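You operate a simulated robot arm through the tools that you are given. There is no shell and no other tool.

The job below is to be done with a simulated robot arm. You get a single attempt, and the scene is never put back.

## Task
Dab the grey pad on the tin, wipe the grease mark off the bench and put the pad back.
Fine: shut the drawer. What is to be rubbed or washed off counts as gone when no trace of it is left.
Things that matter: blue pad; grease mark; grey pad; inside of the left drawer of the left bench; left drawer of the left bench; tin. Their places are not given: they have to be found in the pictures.

It is judged by the outcome, as a careful person would: the job done as asked, and still so three seconds after it is handed in. It fails if anything else is knocked over, pushed out of place, dropped, spilled or broken.

## Robot
A 7-joint arm with a fingered hand, fixed in place. Base frame: the origin is on the floor under the middle of its stand, x ahead of it, y to its left, z up. Units: m, degrees, N and s.
With the tool pointing down near the work surface it reaches from about 0.1 to 0.8 m from the base axis. Its first joint turns from -69.0 to 172.0 degrees. Payload 3.4 kg.
The TCP is the grasp point between the finger pads, 0.039 m short of the fingertips. In the tool frame z runs along the fingers and y along their closing line. The gripper opens to 0.18 m; its body begins 0.111 m behind the TCP. The gripper is a hand of 3 fingers: y runs from the thumb to the fingers, the wrist lies at [0, 0, -0.262] in the tool frame, and closing takes about 1.5 s.
Orientation is that of the tool frame in the base frame, as [roll, pitch, yaw] about the fixed x, y, z axes, in that order (R = Rz(yaw) Ry(pitch) Rx(roll)). With the fingers straight down and closing along the base's y, the tool's x points along the base's -x, its y along +y and its z along -z.

## Interface
- The arm moves only by the tool arm_command. Its arguments are lists of equal length, an entry for each row: "delta_pos": the shift along the tool's x, y, z in m, a list of three; "dr": the turn, a rotation vector about the tool's x, y, z in degrees, a list of three. In form: {"delta_pos": [[tx, ty, tz], ...], "dr": [[ax, ay, az], ...]}. A call has 1 to 20 rows; each row shifts and turns the commanded pose from where the row before left it, along the tool's axes as they then stand. "gripper" is the gripper command, from -1 (fully open) to 1 (shut), values between in proportion, set as the call begins (left out, the last holds). Rows are played at 5 a second. More than 0.05 m and 8.6 degrees between two rows, or a gripper value outside its range, and nothing of the call is played. A pose out of reach is approached as far as the arm can. The call stops where the force on the tool passes 40 N (or 10 N more than at its start, if that is more) or the arm is blocked; 0.2 s more then pass. The fingers move at their own pace (about 0.072 m/s each) and stop on an object; they squeeze with about 21 N. The grip force told is the motor's: it shows also when the fingers shut on nothing. Time passes only in rows, and 0.2 s behind the last, so rows that do not move let the fingers close. The reply holds the time, the measured pose of the TCP, the force on the tool along the base axes, the opening and the grip force, in the units named above and with some noise, with the torque about the TCP (base axes, N m) and any sound that the robot's microphone picked up, and new pictures: "show" is both (left out), scene, wrist or none.
- Cameras (640 x 400 px; columns grow to the right, rows downward): "scene" is fixed at [0.3991, -0.6486, 1.1752]; the picture's right is [0.98, 0.19, 0.00], its down [0.10, -0.52, -0.85] and it looks along [-0.16, 0.83, -0.53] (base axes); focal length 214 px, centre (320, 200). "wrist" rides on the gripper at [0.063, -0.036, -0.128] in the tool frame; the picture's right is [0.50, 0.87, 0.00], its down [-0.75, 0.43, -0.49] and it looks along [-0.43, 0.25, 0.87] (tool axes); focal length 226 px, centre (320, 200).
- move_column(by): moves the trunk up (or, below 0, down) by that many m; the arm rides with it, the base frame stays. It gives what a move gives, with no picture.
- curl_fingers(finger1, finger2, thumb_bend): sets how far each is bent, from 0 (flat) to 100 (curled in); at 30 the hand is open as for a grip, at 70 the pads meet at the TCP. One left out holds its place. A second passes; each finger stops where it meets its share of the squeeze, and holds until it gets a number again. A gripper value or a shape takes the hand back. It gives what a move gives, with no picture; readings hold the bend of each and the force on the fingers (four entries, about 0 where the hand has none), thumb and palm.
- preshape(shape): the hand has 3 fingers and takes this shape, open, in about a second: jaw (thumb against the fingers, like two jaws); tri (thumb and two fingers); tip (a fingertip pinch); poke (one finger out to press); point (the index stretched); flat (the hand flat); cup (the hand cupped); fist (a fist). The gripper value then closes the fingers along that shape, each until it touches; the sizes above hold for jaw. It gives what a move gives, with no picture.
- pixel_to_xyz(camera, pixels): for up to 12 pixels [column, row] of the newest picture of that camera ("zoom" is the newest enlarged one), the place [x, y, z] in the base frame of the surface seen there, good to about 0.002 m. It takes no simulated time.
- inspect(camera, box): a new picture of the part [left, top, right, bottom] of that camera's present view, enlarged. It takes no simulated time.
- close_job(): hands the job in; it is judged then, once.

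Unless the task says otherwise, let go and move clear before handing in.

The tools are called as a command line: name --argument value ..., lists and objects as JSON in quotes. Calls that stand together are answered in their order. arm_command: Moves the arm, as the interface text tells. Its arguments: {"type":"object","properties":{"delta_pos":{"type":"array","items":{"type":"array","items":{"type":"number"}}},"dr":{"type":"array","items":{"type":"array","items":{"type":"number"}}},"gripper":{"type":"number"},"show":{"type":"string","enum":["both","scene","wrist","none"]}},"required":["delta_pos","dr"]} The other tools are called the same way: move_column (by) moves the trunk up or down; preshape (shape) gives the hand a shape; curl_fingers (finger1, finger2, thumb_bend) moves the fingers one by one; pixel_to_xyz (camera, pixels) gives the place of the surface under pixels of a picture; inspect (camera, box) takes an enlarged picture of a part of a camera's view; close_job () hands the job in.

At the start:

```text
clock: 0.0
tcp_pos: [0.3279, -0.3773, 1.0476]
ee_rot: [179.9, -0.1, -179.9]
wrist_force: [-0.2, 1.2, 0.0]
moment: [0.03, 0.0, 0.02]
finger_gap: 0.1799
grip_force: 0.0
shape: jaw
bend: [30.0, 30.0, 30.0]
finger forces: [0.0, 0.0, 0.1, 0.0, 0.0, 0.1]
trunk travel left (down, up): [-0.175, 0.367]
```

scene: 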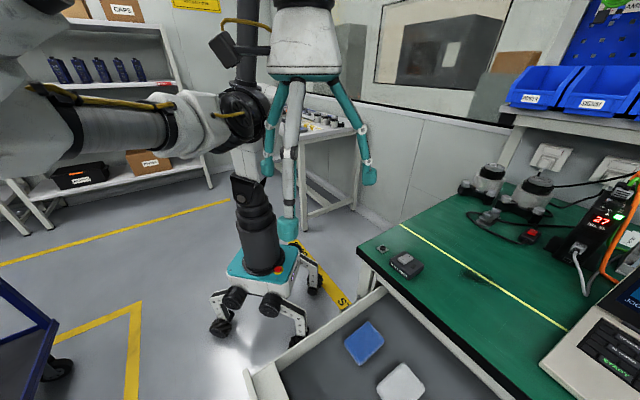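
wrist: 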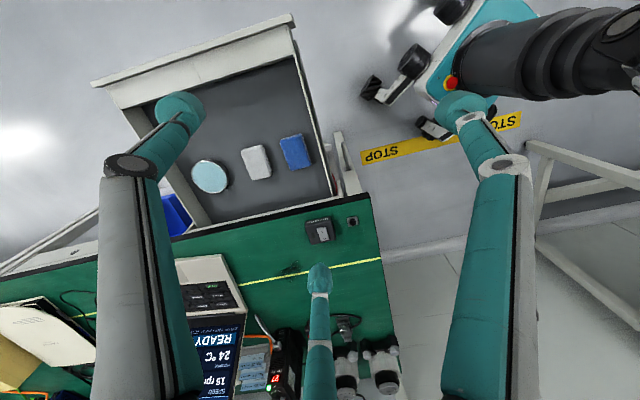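

The drawer is open: the blue pad is at scene (363,343), the grey pad at (400,382), and a round tin shows in the wrist view at (210,177). A dark mark on the bench is near wrist (290,270) and scene (470,272). I'll look closer and get coordinates.

inspect --camera "wrist" --box '[90, 80, 390, 300]'

pixel_to_xyz --camera "wrist" --pixels '[[210, 177], [257, 162], [295, 152], [290, 270], [320, 231], [350, 222], [240, 110], [200, 70], [310, 110], [250, 225], [300, 210], [270, 195]]'

inspect --camera "scene" --box '[240, 200, 560, 400]'

```text
1.82 times, centred on (240, 190) of wrist
```

zoom: 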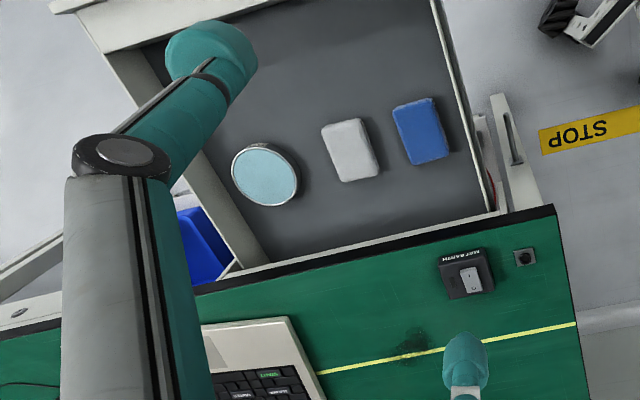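

```text
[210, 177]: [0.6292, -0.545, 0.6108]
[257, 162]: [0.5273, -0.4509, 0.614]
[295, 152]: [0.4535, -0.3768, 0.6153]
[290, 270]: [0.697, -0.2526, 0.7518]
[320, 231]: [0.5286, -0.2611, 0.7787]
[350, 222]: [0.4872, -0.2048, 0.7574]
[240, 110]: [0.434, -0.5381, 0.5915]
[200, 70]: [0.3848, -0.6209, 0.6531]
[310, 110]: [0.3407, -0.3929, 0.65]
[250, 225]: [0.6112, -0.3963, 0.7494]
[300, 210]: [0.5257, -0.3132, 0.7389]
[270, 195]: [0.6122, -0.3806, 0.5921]
```

```text
2.00 times, centred on (400, 300) of scene
```

zoom: 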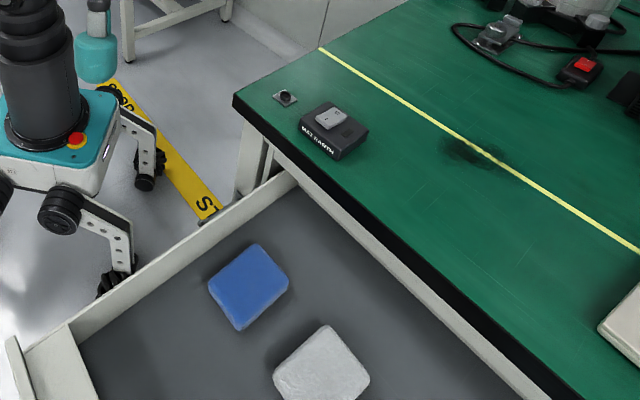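

The grey pad is near (0.527,-0.451,0.614), the blue pad near (0.454,-0.377), the tin near (0.629,-0.545), and the mark near (0.697,-0.253) on a bench about 0.75 high. I'll map the drawer, the bench edges and the outlines of these objects more exactly.

pixel_to_xyz --camera "wrist" --pixels '[[95, 82], [292, 18], [150, 62], [250, 30], [300, 45], [320, 120], [332, 185], [120, 112], [205, 215], [369, 195], [20, 325], [360, 262]]'

pixel_to_xyz --camera "wrist" --pixels '[[240, 150], [262, 144], [273, 174], [250, 181], [278, 138], [301, 133], [312, 164], [290, 171], [192, 174], [228, 180], [210, 159], [212, 194]]'

inspect --camera "wrist" --box '[180, 120, 330, 220]'

inspect --camera "wrist" --box '[80, 0, 320, 120]'

```text
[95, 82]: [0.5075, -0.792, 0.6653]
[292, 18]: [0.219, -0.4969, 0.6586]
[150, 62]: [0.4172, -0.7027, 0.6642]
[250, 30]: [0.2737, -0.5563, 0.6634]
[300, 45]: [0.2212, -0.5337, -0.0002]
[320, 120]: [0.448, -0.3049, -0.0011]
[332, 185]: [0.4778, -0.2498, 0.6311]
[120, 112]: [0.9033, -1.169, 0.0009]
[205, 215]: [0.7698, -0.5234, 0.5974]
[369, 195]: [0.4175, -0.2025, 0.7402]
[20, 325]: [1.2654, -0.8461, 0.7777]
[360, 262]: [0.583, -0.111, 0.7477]
```

```text
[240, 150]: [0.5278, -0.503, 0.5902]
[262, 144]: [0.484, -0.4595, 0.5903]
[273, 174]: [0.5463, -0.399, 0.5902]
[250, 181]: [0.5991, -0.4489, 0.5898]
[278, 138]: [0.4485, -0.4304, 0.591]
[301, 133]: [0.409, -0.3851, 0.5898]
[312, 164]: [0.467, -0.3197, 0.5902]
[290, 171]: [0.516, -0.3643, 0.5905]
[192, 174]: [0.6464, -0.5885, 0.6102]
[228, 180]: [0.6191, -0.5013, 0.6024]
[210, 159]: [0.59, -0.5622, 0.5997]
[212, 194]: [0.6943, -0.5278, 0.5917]
```

```text
4.00 times, centred on (255, 170) of wrist
```

zoom: 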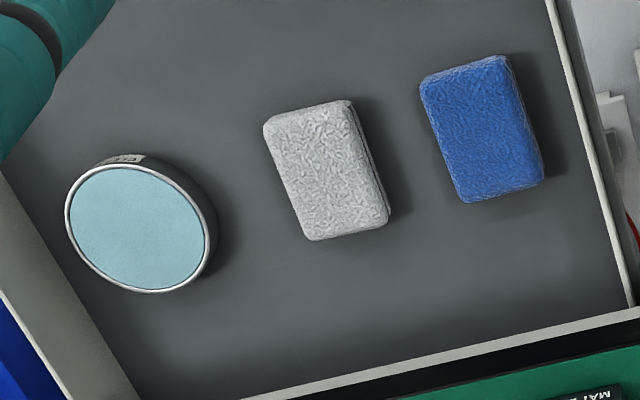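

```text
2.67 times, centred on (200, 60) of wrist
```

zoom: 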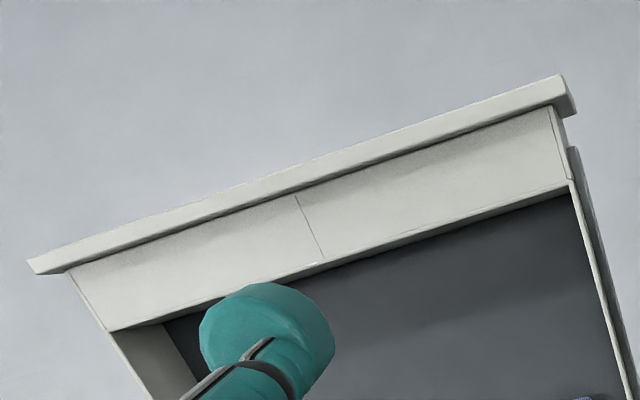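

The drawer runs along n=(0.707,0.707), its front is near n=-0.20, and the bench edge is near n=0.152. Before going near anything I'll watch how the hand closes in free space.

arm_command --delta_pos '[[0, 0, 0], [0, 0, 0], [0, 0, 0], [0, 0, 0], [0, 0, 0], [0, 0, 0]]' --dr '[[0, 0, 0], [0, 0, 0], [0, 0, 0], [0, 0, 0], [0, 0, 0], [0, 0, 0]]' --gripper 0.3

inspect --camera "scene" --box '[200, 0, 440, 260]'

```text
clock: 1.4
tcp_pos: [0.3278, -0.3727, 1.0484]
ee_rot: [-179.8, 0.1, -179.9]
wrist_force: [-0.7, -0.1, 0.1]
moment: [-0.02, -0.03, 0.0]
finger_gap: 0.0633
grip_force: 0.0
shape: jaw
bend: [72.0, 72.0, 74.0]
finger forces: [0.0, 0.1, 0.1, 0.1, 0.0, 0.0]
trunk travel left (down, up): [-0.175, 0.367]
```

scene: 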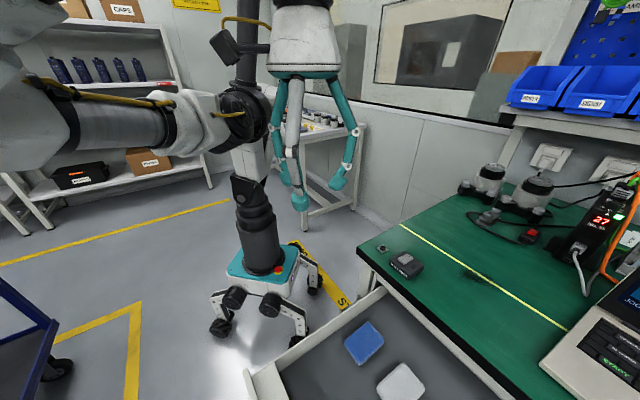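
wrist: 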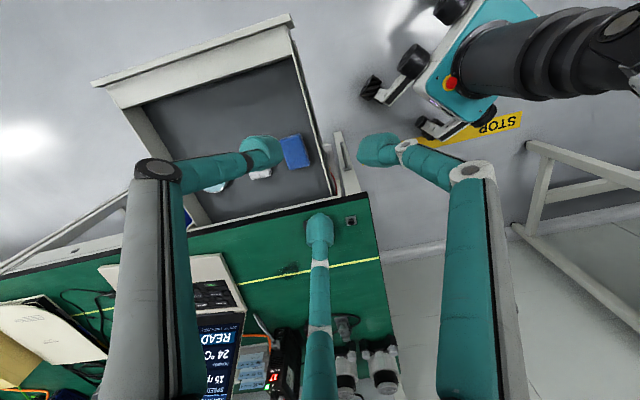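

```text
1.54 times, centred on (320, 130) of scene
```

zoom: 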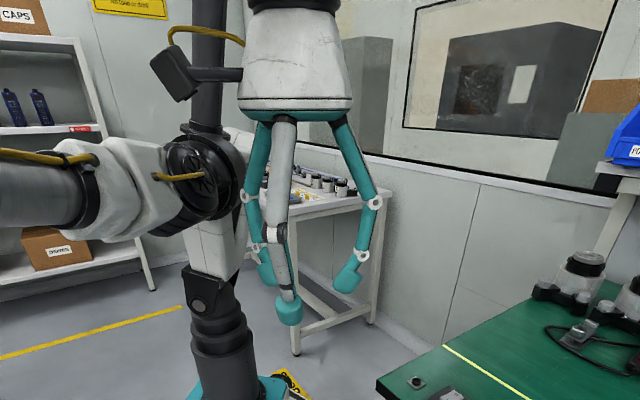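

In jaw shape the two fingers stay about 0.08 m apart at a 0.06 m gap, which is wide for the pad's length. I'll preview the other grasp shapes in free air.

preshape --shape "tip"

arm_command --delta_pos '[[0, 0, 0], [0, 0, 0], [0, 0, 0], [0, 0, 0], [0, 0, 0], [0, 0, 0]]' --dr '[[0, 0, 0], [0, 0, 0], [0, 0, 0], [0, 0, 0], [0, 0, 0], [0, 0, 0]]'

arm_command --delta_pos '[[0, 0, 0], [0, 0, 0], [0, 0, 0], [0, 0, 0], [0, 0, 0], [0, 0, 0]]' --dr '[[0, 0, 0], [0, 0, 0], [0, 0, 0], [0, 0, 0], [0, 0, 0], [0, 0, 0]]' --gripper 0.3

preshape --shape "tri"

arm_command --delta_pos '[[0, 0, 0], [0, 0, 0], [0, 0, 0], [0, 0, 0], [0, 0, 0], [0, 0, 0]]' --dr '[[0, 0, 0], [0, 0, 0], [0, 0, 0], [0, 0, 0], [0, 0, 0], [0, 0, 0]]'

arm_command --delta_pos '[[0, 0, 0], [0, 0, 0], [0, 0, 0], [0, 0, 0], [0, 0, 0], [0, 0, 0]]' --dr '[[0, 0, 0], [0, 0, 0], [0, 0, 0], [0, 0, 0], [0, 0, 0], [0, 0, 0]]' --gripper 0.3

```text
clock: 2.3
tcp_pos: [0.3268, -0.3715, 1.0483]
ee_rot: [-179.8, 0.0, -179.9]
wrist_force: [-0.4, -1.6, 0.9]
moment: [-0.03, 0.01, 0.02]
finger_gap: 0.18
grip_force: 0.1
shape: tip
bend: [30.0, 30.0, 30.0]
finger forces: [0.1, 0.0, 0.1, 0.0, 0.0, 0.1]
trunk travel left (down, up): [-0.175, 0.367]
```

```text
clock: 3.7
tcp_pos: [0.3273, -0.3722, 1.0483]
ee_rot: [-179.7, 0.0, -179.9]
wrist_force: [0.5, 0.4, 0.5]
moment: [0.02, -0.01, -0.04]
finger_gap: 0.1801
grip_force: 0.0
shape: tip
bend: [30.0, 30.0, 30.0]
finger forces: [0.0, 0.0, 0.0, 0.0, 0.0, 0.1]
trunk travel left (down, up): [-0.175, 0.367]
```

scene: 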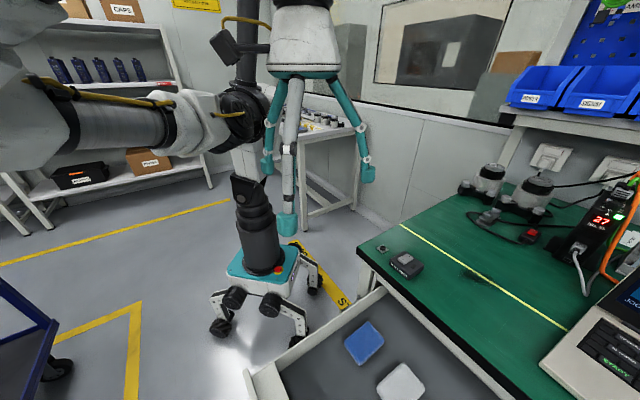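
wrist: 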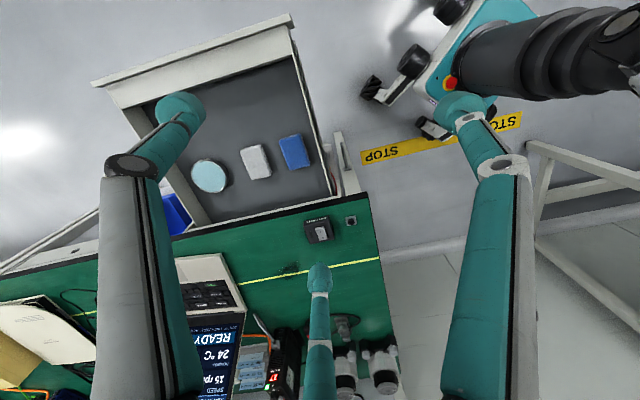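

```text
clock: 5.1
tcp_pos: [0.3285, -0.3718, 1.0482]
ee_rot: [-179.8, -0.1, -179.9]
wrist_force: [-0.2, -0.2, -0.4]
moment: [-0.01, -0.01, 0.02]
finger_gap: 0.0634
grip_force: 0.1
shape: tip
bend: [72.0, 72.0, 74.0]
finger forces: [0.1, 0.1, 0.0, 0.1, 0.0, 0.1]
trunk travel left (down, up): [-0.175, 0.367]
```

scene: 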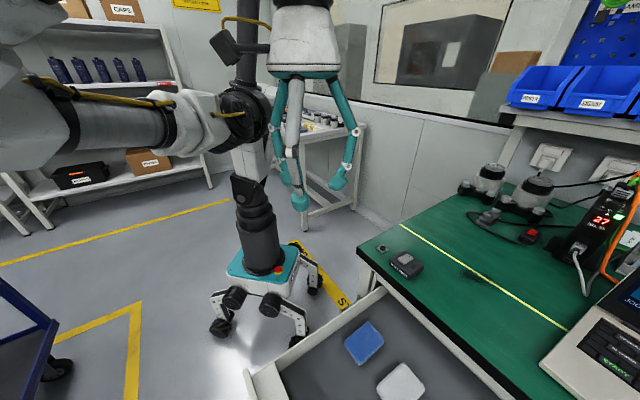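
wrist: 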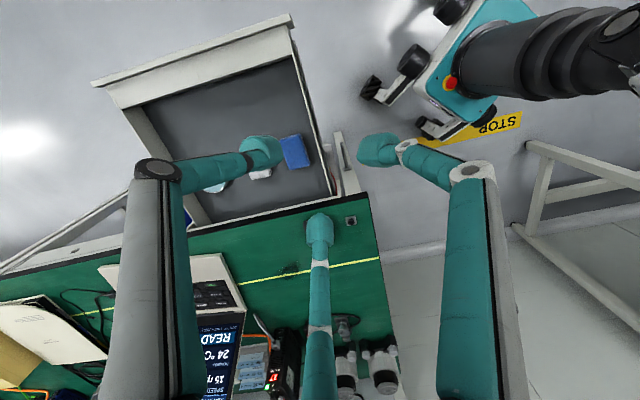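

```text
clock: 6.0
tcp_pos: [0.3285, -0.3714, 1.0473]
ee_rot: [-179.9, 0.0, -179.8]
wrist_force: [-0.8, 0.3, -0.2]
moment: [-0.03, 0.0, -0.02]
finger_gap: 0.1799
grip_force: 0.1
shape: tri
bend: [30.0, 30.0, 30.0]
finger forces: [0.1, 0.0, 0.1, 0.1, 0.0, 0.1]
trunk travel left (down, up): [-0.175, 0.367]
```

```text
clock: 7.4
tcp_pos: [0.3267, -0.3717, 1.0489]
ee_rot: [-179.8, 0.1, -179.8]
wrist_force: [-0.5, -0.1, -0.1]
moment: [-0.01, 0.02, -0.02]
finger_gap: 0.18
grip_force: 0.1
shape: tri
bend: [30.0, 30.0, 30.0]
finger forces: [0.0, 0.1, 0.0, 0.0, 0.1, 0.1]
trunk travel left (down, up): [-0.175, 0.367]
```

scene: 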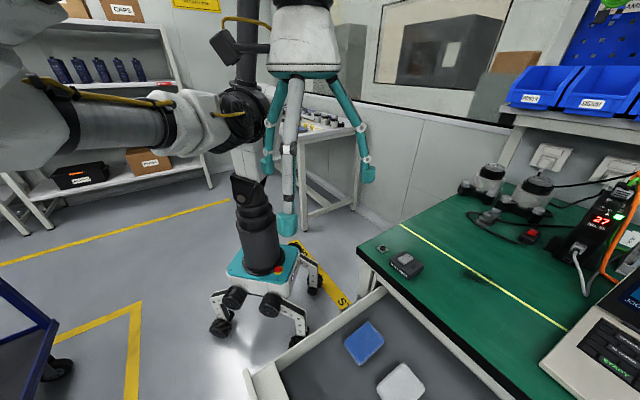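
wrist: 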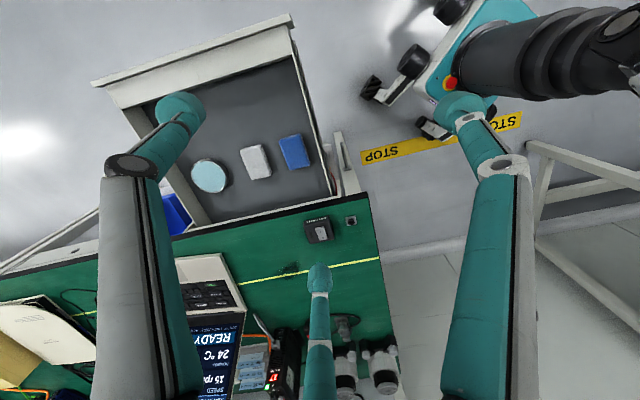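

```text
clock: 8.8
tcp_pos: [0.3282, -0.3724, 1.049]
ee_rot: [-179.8, 0.0, -179.9]
wrist_force: [-0.2, -0.7, -0.2]
moment: [0.0, -0.01, -0.03]
finger_gap: 0.0634
grip_force: 0.0
shape: tri
bend: [72.0, 72.0, 74.0]
finger forces: [0.0, 0.0, 0.0, 0.0, 0.0, 0.0]
trunk travel left (down, up): [-0.175, 0.367]
```

scene: 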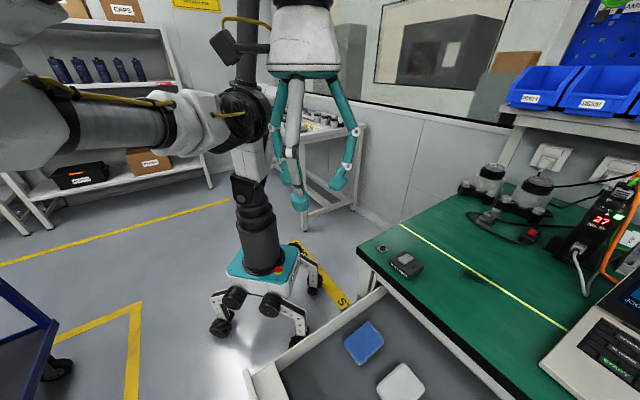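
wrist: 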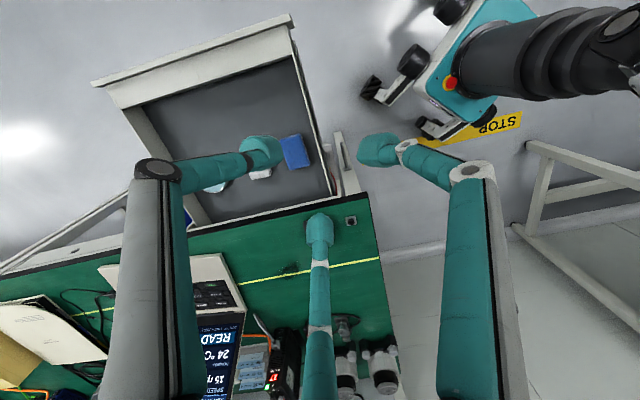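

All three grasp shapes give the same 3-finger geometry, with fingers 120° apart and radius equal to half the gap. I'll turn the tool 45° so the two fingers pinch the pad's short width along the drawer and the thumb takes its front end, then move above the pad.

arm_command --delta_pos '[[0, 0, 0], [0, 0, 0], [0, 0, 0], [0, 0, 0], [0, 0, 0], [0, 0, 0], [-0.035, 0.015, 0.025], [-0.035, 0.015, 0.025], [-0.035, 0.015, 0.025], [-0.035, 0.015, 0.025], [-0.035, 0.015, 0.025], [0, 0, 0]]' --dr '[[0, 0, 7.5], [0, 0, 7.5], [0, 0, 7.5], [0, 0, 7.5], [0, 0, 7.5], [0, 0, 7.5], [0, 0, 0], [0, 0, 0], [0, 0, 0], [0, 0, 0], [0, 0, 0], [0, 0, 0]]' --gripper -0.5

```text
clock: 11.4
tcp_pos: [0.5052, -0.4395, 0.926]
ee_rot: [-179.9, 0.3, 135.1]
wrist_force: [0.6, -0.3, -0.2]
moment: [-0.02, 0.01, 0.01]
finger_gap: 0.1346
grip_force: 0.1
shape: tri
bend: [59.0, 59.0, 59.0]
finger forces: [0.0, 0.0, 0.0, 0.0, 0.1, 0.0]
trunk travel left (down, up): [-0.175, 0.367]
```

scene: 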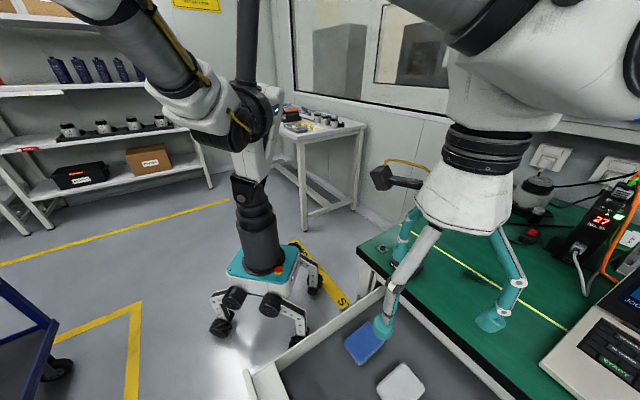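
wrist: 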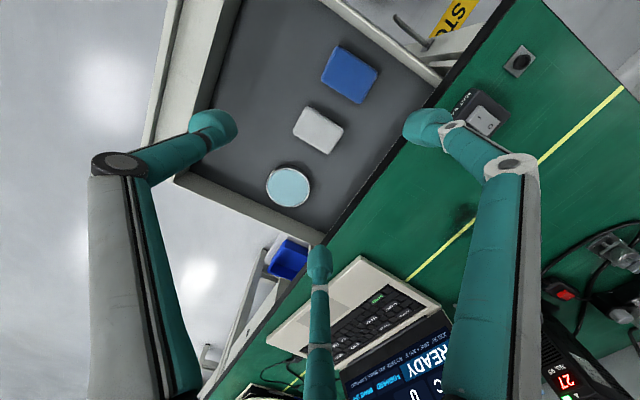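

The tool now sits over the drawer with the pads and tin in clear view between the fingers (grey pad near wrist (318,128)). I'll zoom in for exact corners of the pads and tin.

inspect --camera "wrist" --box '[240, 30, 400, 230]'

pixel_to_xyz --camera "wrist" --pixels '[[318, 128], [305, 108], [343, 126], [330, 153], [293, 131], [348, 72], [289, 187], [289, 167], [267, 187], [311, 188], [289, 207], [462, 212]]'

```text
2.00 times, centred on (320, 130) of wrist
```

zoom: 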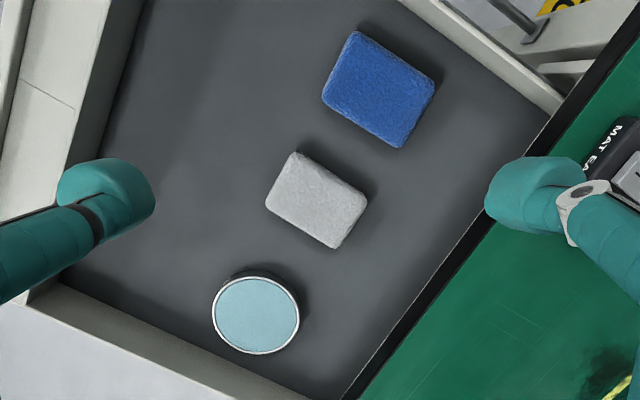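

```text
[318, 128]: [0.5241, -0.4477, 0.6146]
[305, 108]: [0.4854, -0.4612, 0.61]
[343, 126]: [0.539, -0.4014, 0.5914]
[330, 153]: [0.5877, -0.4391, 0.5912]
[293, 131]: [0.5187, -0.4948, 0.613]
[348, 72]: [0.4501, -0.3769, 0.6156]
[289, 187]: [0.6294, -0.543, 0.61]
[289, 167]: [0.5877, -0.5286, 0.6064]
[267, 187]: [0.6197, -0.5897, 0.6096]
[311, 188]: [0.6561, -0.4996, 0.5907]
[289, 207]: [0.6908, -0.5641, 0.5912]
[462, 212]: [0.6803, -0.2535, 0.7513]
```

The zoom shows the grey pad's corners at about (297,153), (367,200), (335,249) and (266,204), with the tin centred at (256,315). I'll convert these along with points just inside the edges.

pixel_to_xyz --camera "zoom" --pixels '[[298, 156], [362, 200], [334, 245], [269, 203], [316, 201], [284, 178], [331, 177], [350, 224], [302, 226], [256, 315], [220, 300], [296, 320]]'

pixel_to_xyz --camera "zoom" --pixels '[[360, 36], [432, 82], [398, 146], [325, 97], [378, 90], [256, 280], [256, 350], [216, 315], [600, 370], [625, 345], [395, 365], [45, 80]]'

```text
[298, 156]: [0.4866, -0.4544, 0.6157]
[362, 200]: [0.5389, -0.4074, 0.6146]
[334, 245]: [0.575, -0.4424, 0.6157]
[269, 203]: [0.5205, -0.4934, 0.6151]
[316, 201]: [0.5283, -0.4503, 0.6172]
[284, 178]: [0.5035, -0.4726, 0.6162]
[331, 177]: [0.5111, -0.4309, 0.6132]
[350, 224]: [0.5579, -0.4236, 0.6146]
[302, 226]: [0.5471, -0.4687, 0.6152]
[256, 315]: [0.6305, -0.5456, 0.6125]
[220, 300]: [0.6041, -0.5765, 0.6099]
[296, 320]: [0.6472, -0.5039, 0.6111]
```

```text
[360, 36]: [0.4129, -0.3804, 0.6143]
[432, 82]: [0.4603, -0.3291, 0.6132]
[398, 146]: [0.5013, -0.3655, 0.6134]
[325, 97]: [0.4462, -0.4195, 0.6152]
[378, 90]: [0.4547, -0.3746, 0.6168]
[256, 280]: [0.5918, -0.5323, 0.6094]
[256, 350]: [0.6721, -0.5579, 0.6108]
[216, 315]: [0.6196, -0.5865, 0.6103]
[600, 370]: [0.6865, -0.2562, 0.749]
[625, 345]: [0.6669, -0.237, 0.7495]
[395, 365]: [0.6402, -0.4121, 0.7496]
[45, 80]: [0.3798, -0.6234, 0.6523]
```

The pad centre is about (0.530,-0.449), with its top at 0.6155 and the floor at 0.591; the tin centre is (0.6305,-0.5456) with its top at 0.611. Next I'll close to about the grasp opening in air to see how far the tips hang below the TCP.

arm_command --delta_pos '[[0, 0, 0], [0, 0, 0], [0, 0, 0], [0, 0, 0]]' --dr '[[0, 0, 0], [0, 0, 0], [0, 0, 0], [0, 0, 0]]' --gripper 0.15

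inspect --camera "scene" --box '[360, 200, 540, 350]'

```text
clock: 12.4
tcp_pos: [0.5056, -0.4402, 0.9241]
ee_rot: [-179.9, 0.2, 134.9]
wrist_force: [0.2, -0.7, -0.1]
moment: [0.0, -0.01, -0.01]
finger_gap: 0.077
grip_force: 0.1
shape: tri
bend: [71.0, 71.0, 73.0]
finger forces: [0.0, 0.0, 0.1, 0.0, 0.1, 0.1]
trunk travel left (down, up): [-0.175, 0.367]
```

scene: 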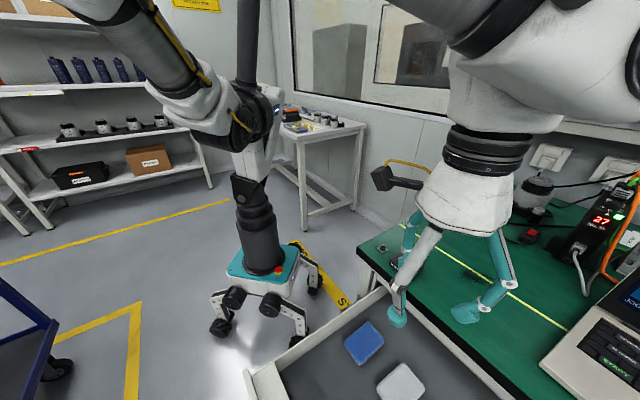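
wrist: 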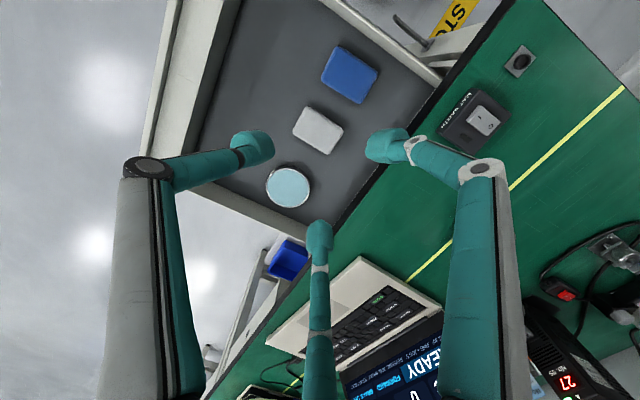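

```text
2.67 times, centred on (450, 275) of scene
```

zoom: 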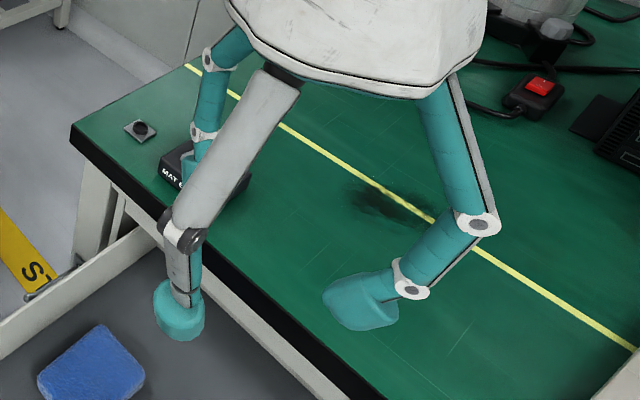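

The fingertip caps show at zoom (180,325) and (360,315). I'll get their heights and positions.

pixel_to_xyz --camera "zoom" --pixels '[[180, 336], [180, 325], [180, 312], [160, 330], [200, 330], [365, 328], [360, 320], [345, 305], [330, 302], [392, 318], [185, 240], [480, 225]]'

pixel_to_xyz --camera "wrist" --pixels '[[265, 150], [255, 138], [240, 145], [372, 150], [385, 135], [400, 138], [320, 225], [320, 238], [312, 245], [328, 232], [150, 168], [480, 170]]'

```text
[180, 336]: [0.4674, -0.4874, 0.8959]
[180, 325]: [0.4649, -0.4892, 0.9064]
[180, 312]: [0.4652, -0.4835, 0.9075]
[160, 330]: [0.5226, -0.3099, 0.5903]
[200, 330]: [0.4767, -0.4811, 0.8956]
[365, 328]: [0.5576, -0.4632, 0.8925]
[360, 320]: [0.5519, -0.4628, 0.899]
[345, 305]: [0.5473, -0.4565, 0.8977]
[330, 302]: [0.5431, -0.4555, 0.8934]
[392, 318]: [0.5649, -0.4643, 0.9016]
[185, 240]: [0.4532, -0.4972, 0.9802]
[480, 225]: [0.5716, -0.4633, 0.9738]
```

```text
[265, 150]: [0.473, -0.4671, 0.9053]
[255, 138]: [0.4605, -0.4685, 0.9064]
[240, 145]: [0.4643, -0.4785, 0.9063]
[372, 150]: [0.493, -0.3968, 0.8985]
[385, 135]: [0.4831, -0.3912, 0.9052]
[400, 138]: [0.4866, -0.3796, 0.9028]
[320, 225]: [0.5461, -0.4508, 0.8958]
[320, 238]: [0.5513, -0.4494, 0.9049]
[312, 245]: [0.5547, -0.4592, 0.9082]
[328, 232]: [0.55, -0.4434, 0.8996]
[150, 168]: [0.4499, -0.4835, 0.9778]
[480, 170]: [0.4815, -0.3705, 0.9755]
```

The tip caps reach about 0.032 m below the TCP at this opening, so a TCP height of about 0.633 puts them 9 mm above the drawer floor and level with the pad. I'll shift over the pad with a gap near 0.108 m and descend part way.

arm_command --delta_pos '[[-0.0238, -0.0033, 0], [0, 0, 0], [0, 0, 0.038], [0, 0, 0.038], [0, 0, 0.038], [0, 0, 0.038], [0, 0, 0.038], [0, 0, 0.02], [0, 0, 0]]' --dr '[[0, 0, 0], [0, 0, 0], [0, 0, 0], [0, 0, 0], [0, 0, 0], [0, 0, 0], [0, 0, 0], [0, 0, 0], [0, 0, 0]]' --gripper -0.2

inspect --camera "wrist" --box '[200, 80, 440, 280]'

```text
clock: 14.4
tcp_pos: [0.5173, -0.4602, 0.7134]
ee_rot: [-179.9, 0.2, 135.1]
wrist_force: [-0.4, 0.2, 0.0]
moment: [-0.01, -0.01, -0.02]
finger_gap: 0.1075
grip_force: 0.0
shape: tri
bend: [69.0, 69.0, 69.0]
finger forces: [0.0, 0.1, 0.0, 0.1, 0.0, 0.0]
trunk travel left (down, up): [-0.175, 0.367]
```

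scene: 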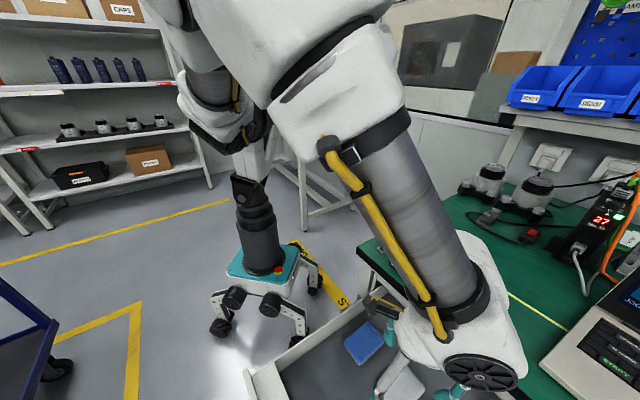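
wrist: 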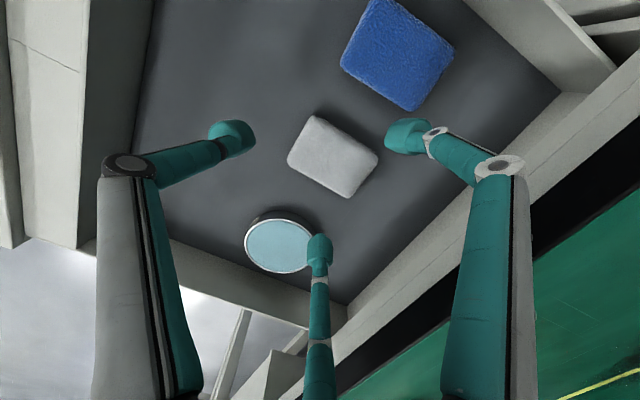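

```text
2.00 times, centred on (320, 180) of wrist
```

zoom: 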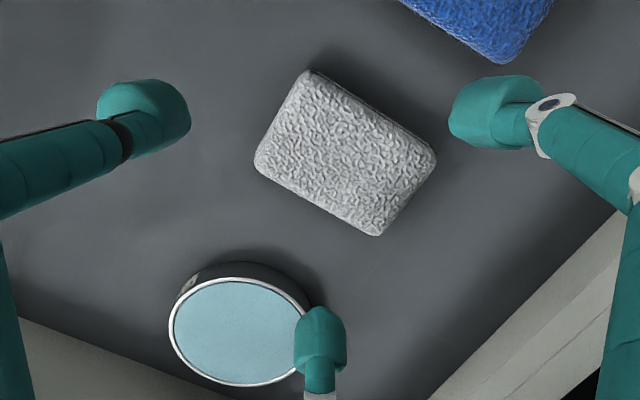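

The pad is centred between the three fingertips (zoom corners at (305,75), (436,155), (377,234) and (257,160)). I'll refine its position before the final descent.

pixel_to_xyz --camera "zoom" --pixels '[[309, 78], [430, 157], [375, 230], [262, 160], [345, 155], [370, 115], [318, 196], [284, 118], [404, 195], [503, 58], [298, 300], [240, 325]]'

```text
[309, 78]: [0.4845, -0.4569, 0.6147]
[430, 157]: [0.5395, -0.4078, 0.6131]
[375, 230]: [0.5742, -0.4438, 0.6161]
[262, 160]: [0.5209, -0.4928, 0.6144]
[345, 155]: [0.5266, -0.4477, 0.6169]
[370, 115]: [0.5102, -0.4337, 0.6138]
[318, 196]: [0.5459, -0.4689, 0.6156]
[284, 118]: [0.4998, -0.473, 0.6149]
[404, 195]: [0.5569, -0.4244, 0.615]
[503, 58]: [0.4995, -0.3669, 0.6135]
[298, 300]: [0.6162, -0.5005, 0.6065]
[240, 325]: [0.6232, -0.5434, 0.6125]
```

The pad spans u 0.665–0.720 and n 0.017–0.096, turned about 3° from the drawer axis. I'll align by +3°, nudge into place and lower to a TCP height of about 0.634.

arm_command --delta_pos '[[-0.0018, 0.0026, 0], [0, 0, 0.02], [0, 0, 0.02], [0, 0, 0.02], [0, 0, 0.012], [0, 0, 0.007], [0, 0, 0], [0, 0, 0]]' --dr '[[0, 0, 3], [0, 0, 0], [0, 0, 0], [0, 0, 0], [0, 0, 0], [0, 0, 0], [0, 0, 0], [0, 0, 0]]' --gripper -0.2

inspect --camera "wrist" --box '[200, 80, 440, 280]'

```text
clock: 16.2
tcp_pos: [0.5214, -0.4631, 0.6358]
ee_rot: [-179.9, 0.2, 132.0]
wrist_force: [0.0, 0.2, 0.0]
moment: [-0.01, -0.04, 0.03]
finger_gap: 0.1073
grip_force: 0.1
shape: tri
bend: [69.0, 69.0, 69.0]
finger forces: [0.0, 0.1, 0.0, 0.0, 0.0, 0.1]
trunk travel left (down, up): [-0.175, 0.367]
```

scene: 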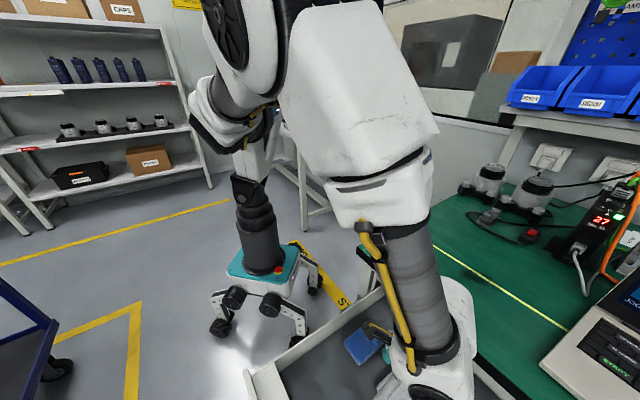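
wrist: 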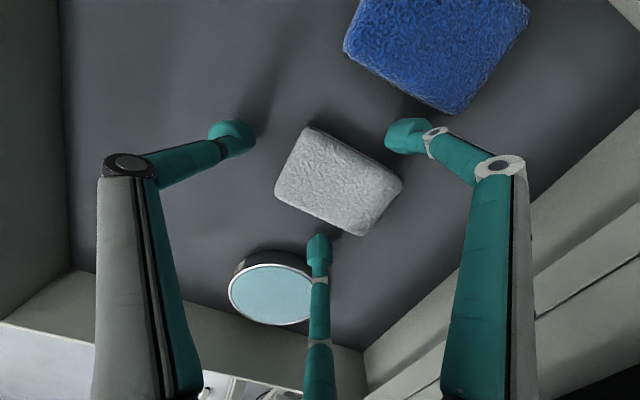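

```text
2.00 times, centred on (320, 180) of wrist
```

zoom: 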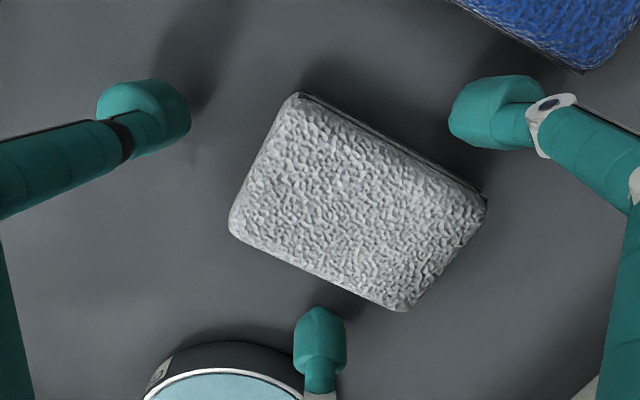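

The pad lies between the tips: blue-side finger at zoom (495,110), tin-side finger at (320,340), thumb at (145,110). I'll measure these gaps before closing.

pixel_to_xyz --camera "zoom" --pixels '[[455, 115], [480, 85], [535, 85], [500, 140], [320, 312], [300, 350], [342, 350], [150, 85], [187, 110], [165, 150], [390, 150], [320, 265]]'

pixel_to_xyz --camera "zoom" --pixels '[[302, 98], [480, 205], [402, 305], [236, 230], [355, 205], [268, 165], [440, 255], [580, 68], [470, 5]]'

```text
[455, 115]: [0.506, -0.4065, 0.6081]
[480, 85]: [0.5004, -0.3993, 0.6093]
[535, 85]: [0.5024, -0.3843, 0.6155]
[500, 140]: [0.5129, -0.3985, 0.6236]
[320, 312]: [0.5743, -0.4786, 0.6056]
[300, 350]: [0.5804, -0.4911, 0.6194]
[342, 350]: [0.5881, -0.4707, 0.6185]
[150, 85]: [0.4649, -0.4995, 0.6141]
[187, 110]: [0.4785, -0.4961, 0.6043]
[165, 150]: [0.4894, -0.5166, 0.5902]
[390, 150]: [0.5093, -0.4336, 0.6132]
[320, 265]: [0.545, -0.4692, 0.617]
```

```text
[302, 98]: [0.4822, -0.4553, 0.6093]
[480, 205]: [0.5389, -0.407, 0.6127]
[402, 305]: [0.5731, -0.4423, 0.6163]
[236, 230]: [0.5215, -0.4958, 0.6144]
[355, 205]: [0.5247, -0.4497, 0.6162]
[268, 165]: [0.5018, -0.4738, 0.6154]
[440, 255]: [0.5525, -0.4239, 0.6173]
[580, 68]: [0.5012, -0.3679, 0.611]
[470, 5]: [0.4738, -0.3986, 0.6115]
```

The fingers are centred at u≈0.695 against the pad's 0.692, with clear gaps to the blue pad and tin. I'll nudge 3 mm and close on the pad.

arm_command --delta_pos '[[0.003, 0, 0], [0, 0, 0]]' --dr '[[0, 0, 0], [0, 0, 0]]' --show "none"

arm_command --delta_pos '[[0, 0, 0], [0, 0, 0], [0, 0, 0], [0, 0, 0], [0, 0, 0], [0, 0, 0], [0, 0, 0], [0, 0, 0]]' --dr '[[0, 0, 0], [0, 0, 0], [0, 0, 0], [0, 0, 0], [0, 0, 0], [0, 0, 0], [0, 0, 0], [0, 0, 0]]' --gripper 1

inspect --camera "wrist" --box '[200, 80, 440, 280]'

```text
clock: 16.8
tcp_pos: [0.5208, -0.461, 0.6362]
ee_rot: [-179.9, 0.1, 131.9]
wrist_force: [0.0, 0.1, 0.2]
moment: [0.02, 0.01, -0.04]
finger_gap: 0.1075
grip_force: 0.1
shape: tri
bend: [69.0, 69.0, 69.0]
finger forces: [0.0, 0.0, 0.1, 0.0, 0.0, 0.1]
trunk travel left (down, up): [-0.175, 0.367]
```

```text
clock: 18.6
tcp_pos: [0.5203, -0.4615, 0.6363]
ee_rot: [-179.9, 0.2, 132.0]
wrist_force: [0.1, -0.1, -0.4]
moment: [-0.02, 0.0, 0.0]
finger_gap: 0.0555
grip_force: 21.4
shape: tri
bend: [72.0, 72.0, 75.0]
finger forces: [16.8, 17.1, 0.0, 0.0, 18.7, 0.0]
trunk travel left (down, up): [-0.175, 0.367]
```

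scene: 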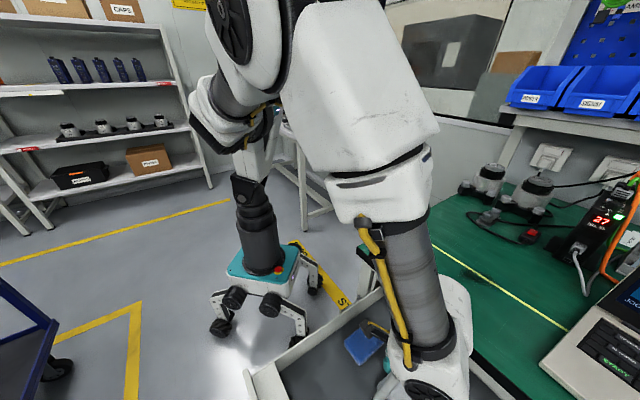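
wrist: 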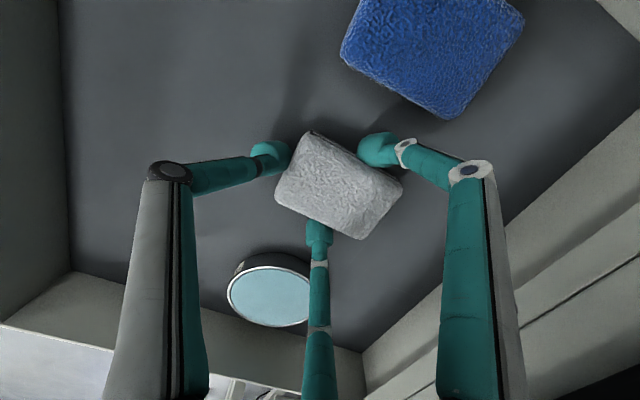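

```text
2.00 times, centred on (320, 180) of wrist
```

zoom: 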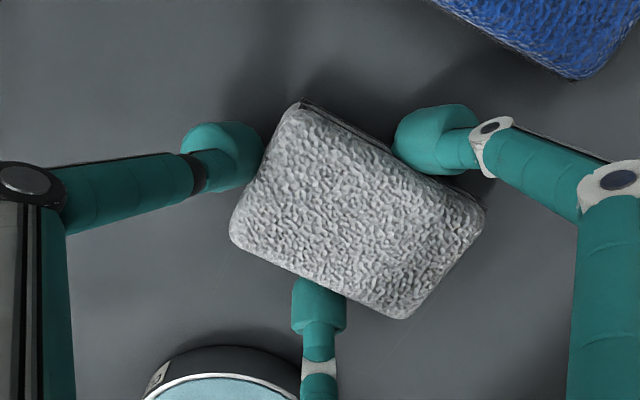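

All three fingers bear on the pad (16.8, 17.1 and 18.7 N), and it stayed centred. I'll lift it and check that it hangs level.

arm_command --delta_pos '[[0, 0, -0.01], [0, 0, -0.015], [0, 0, -0.02], [0, 0, -0.015], [0, 0, 0]]' --dr '[[0, 0, 0], [0, 0, 0], [0, 0, 0], [0, 0, 0], [0, 0, 0]]'

inspect --camera "wrist" --box '[200, 80, 440, 280]'

pixel_to_xyz --camera "zoom" --pixels '[[300, 115], [470, 205], [400, 305], [240, 230], [355, 205], [268, 165], [440, 255]]'

```text
clock: 19.8
tcp_pos: [0.5212, -0.4608, 0.6941]
ee_rot: [-179.9, 0.2, 132.1]
wrist_force: [-0.2, 0.5, -0.7]
moment: [-0.01, 0.02, -0.02]
finger_gap: 0.0557
grip_force: 21.2
shape: tri
bend: [72.0, 72.0, 75.0]
finger forces: [17.0, 17.0, 0.0, 0.1, 18.7, 0.0]
trunk travel left (down, up): [-0.175, 0.367]
```

scene: 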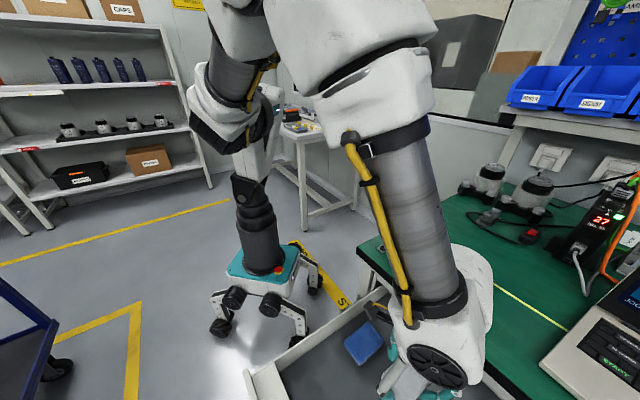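
wrist: 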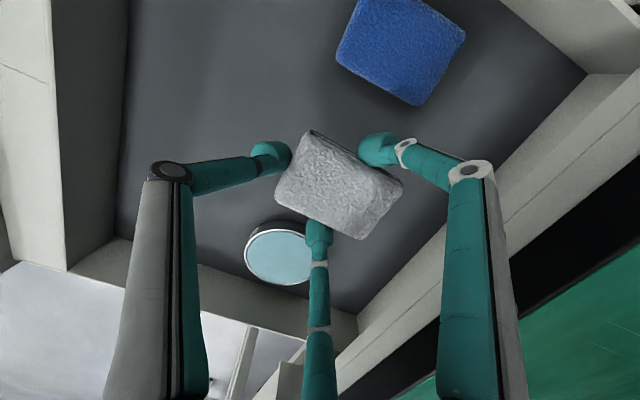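

```text
2.00 times, centred on (320, 180) of wrist
```

zoom: 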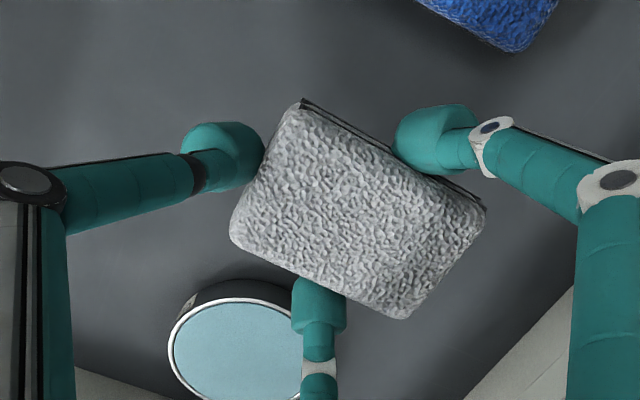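

```text
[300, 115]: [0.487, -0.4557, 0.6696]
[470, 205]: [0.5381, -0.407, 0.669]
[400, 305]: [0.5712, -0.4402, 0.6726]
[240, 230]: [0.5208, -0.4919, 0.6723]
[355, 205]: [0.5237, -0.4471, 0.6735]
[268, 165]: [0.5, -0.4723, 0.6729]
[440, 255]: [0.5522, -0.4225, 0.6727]
```

The pad hangs level, with its bottom about 0.045 below the TCP and its centre about 0.014 along tool y. I'll move out toward the tin in steps at this height, watching the reach limit.

arm_command --delta_pos '[[-0.0273, 0.002, 0], [-0.0273, 0.002, 0], [-0.0273, 0.002, 0], [0, 0, 0]]' --dr '[[0, 0, 0], [0, 0, 0], [0, 0, 0], [0, 0, 0]]' --show "wrist"

arm_command --delta_pos '[[-0.0182, 0.0013, 0], [-0.0182, 0.0013, 0], [-0.0182, 0.0013, 0], [0, 0, 0]]' --dr '[[0, 0, 0], [0, 0, 0], [0, 0, 0], [0, 0, 0]]'

```text
clock: 20.8
tcp_pos: [0.5811, -0.5174, 0.695]
ee_rot: [-180.0, 0.1, 132.1]
wrist_force: [0.3, 0.0, 0.6]
moment: [0.01, 0.0, 0.01]
finger_gap: 0.0552
grip_force: 21.1
shape: tri
bend: [72.0, 72.0, 75.0]
finger forces: [16.7, 17.2, 0.1, 0.0, 18.5, 0.0]
trunk travel left (down, up): [-0.175, 0.367]
```

wrist: 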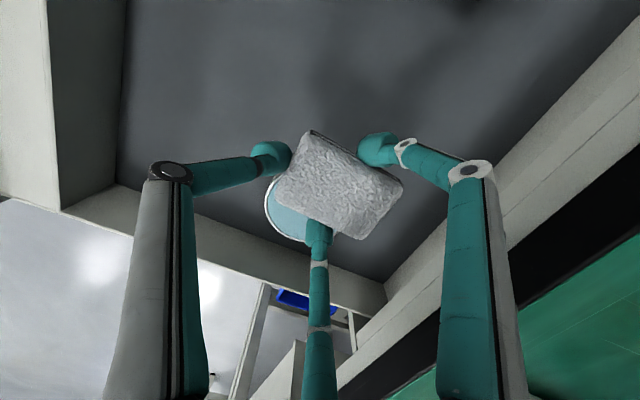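

```text
clock: 21.8
tcp_pos: [0.6188, -0.554, 0.6937]
ee_rot: [-179.9, 0.2, 132.0]
wrist_force: [-0.1, 0.1, -0.9]
moment: [-0.02, -0.01, 0.01]
finger_gap: 0.0552
grip_force: 21.3
shape: tri
bend: [72.0, 72.0, 75.0]
finger forces: [16.8, 17.1, 0.0, 0.0, 18.5, 0.0]
trunk travel left (down, up): [-0.175, 0.367]
```

scene: 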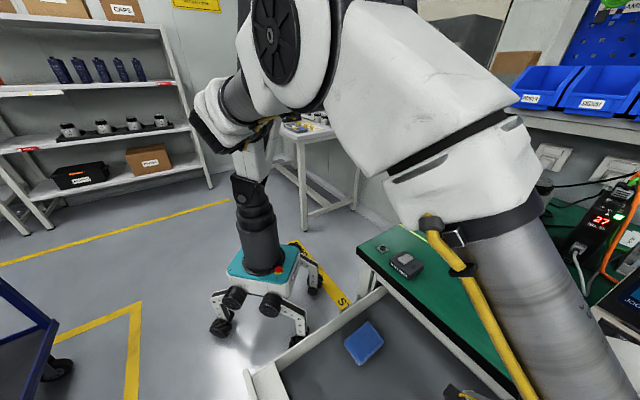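
wrist: 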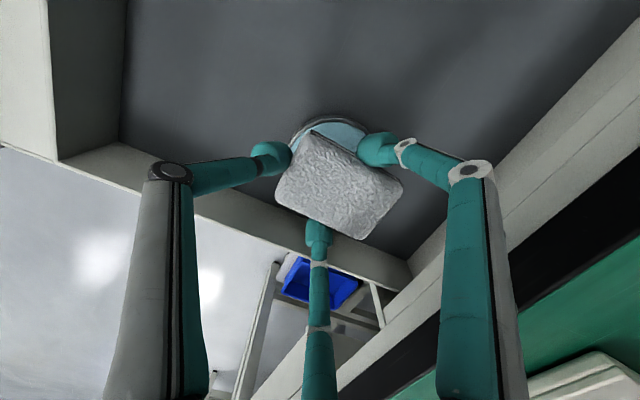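

Reach is fine, with the TCP at (0.619,-0.554). The tin shows just beyond the pad at wrist (335,130), which should be parallax; I'll verify by coordinates before pressing down.

pixel_to_xyz --camera "wrist" --pixels '[[312, 138], [395, 183], [358, 235], [280, 195], [338, 185], [350, 135], [335, 118], [310, 122], [355, 125]]'

```text
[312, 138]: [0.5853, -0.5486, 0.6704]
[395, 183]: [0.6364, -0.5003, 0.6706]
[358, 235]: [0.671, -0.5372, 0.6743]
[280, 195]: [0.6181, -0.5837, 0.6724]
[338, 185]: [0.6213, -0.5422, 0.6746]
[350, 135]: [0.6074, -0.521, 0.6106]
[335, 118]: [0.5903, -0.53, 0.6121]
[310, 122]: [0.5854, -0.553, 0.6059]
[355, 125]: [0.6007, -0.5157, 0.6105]
```

The pad centre is (0.628,-0.542), within 4 mm of the tin centre, with about 0.037 m of clearance to the lid. I'll lower in small steps and watch the wrist force.

arm_command --delta_pos '[[-0.004, 0, 0.015], [0, 0, 0.012], [0, 0, 0.005], [0, 0, 0]]' --dr '[[0, 0, 0], [0, 0, 0], [0, 0, 0], [0, 0, 0]]' --show "wrist"

arm_command --delta_pos '[[0, 0, 0.002], [0, 0, 0.002], [0, 0, 0]]' --dr '[[0, 0, 0], [0, 0, 0], [0, 0, 0]]' --show "none"

```text
clock: 22.8
tcp_pos: [0.6219, -0.5592, 0.6628]
ee_rot: [-179.9, 0.1, 132.1]
wrist_force: [0.4, 0.5, 0.2]
moment: [0.03, 0.02, -0.01]
finger_gap: 0.0554
grip_force: 21.1
shape: tri
bend: [72.0, 72.0, 75.0]
finger forces: [16.9, 17.1, 0.0, 0.1, 18.4, 0.0]
trunk travel left (down, up): [-0.175, 0.367]
```

wrist: 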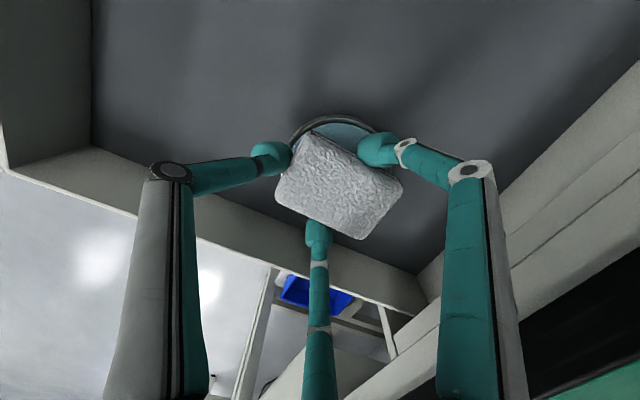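

```text
clock: 23.6
tcp_pos: [0.6223, -0.5577, 0.6589]
ee_rot: [-179.9, 0.2, 132.1]
wrist_force: [0.1, 0.2, -0.6]
moment: [-0.03, 0.03, 0.0]
finger_gap: 0.0553
grip_force: 20.9
shape: tri
bend: [72.0, 72.0, 75.0]
finger forces: [16.8, 17.2, 0.0, 0.0, 18.4, 0.1]
trunk travel left (down, up): [-0.175, 0.367]
```

No contact force yet at 0.659. I'll keep lowering in 1–1.5 mm steps.

arm_command --delta_pos '[[0, 0, 0.0015], [0, 0, 0]]' --dr '[[0, 0, 0], [0, 0, 0]]' --show "none"

arm_command --delta_pos '[[0, 0, 0.0015], [0, 0, 0]]' --dr '[[0, 0, 0], [0, 0, 0]]' --show "wrist"

```text
clock: 24.2
tcp_pos: [0.6221, -0.5579, 0.6576]
ee_rot: [-179.9, 0.2, 132.1]
wrist_force: [-0.4, -0.4, 0.3]
moment: [-0.01, 0.01, -0.02]
finger_gap: 0.0553
grip_force: 21.7
shape: tri
bend: [72.0, 72.0, 75.0]
finger forces: [16.8, 17.1, 0.0, 0.1, 18.4, 0.0]
trunk travel left (down, up): [-0.175, 0.367]
```

```text
clock: 24.8
tcp_pos: [0.6225, -0.5586, 0.6571]
ee_rot: [-179.8, 0.2, 132.2]
wrist_force: [-0.3, -0.5, -0.1]
moment: [0.0, 0.02, -0.04]
finger_gap: 0.0552
grip_force: 21.0
shape: tri
bend: [72.0, 72.0, 75.0]
finger forces: [16.8, 17.1, 0.0, 0.1, 18.4, 0.0]
trunk travel left (down, up): [-0.175, 0.367]
```

wrist: 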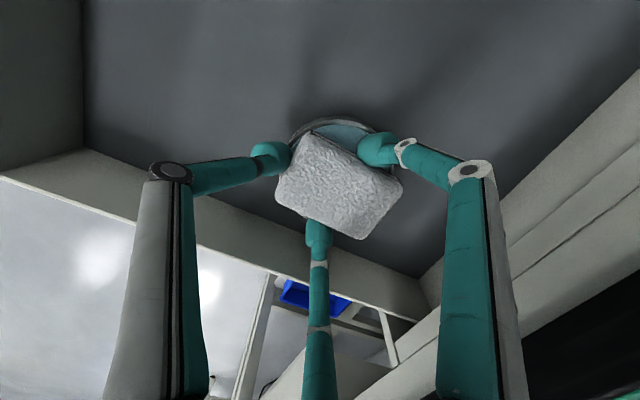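

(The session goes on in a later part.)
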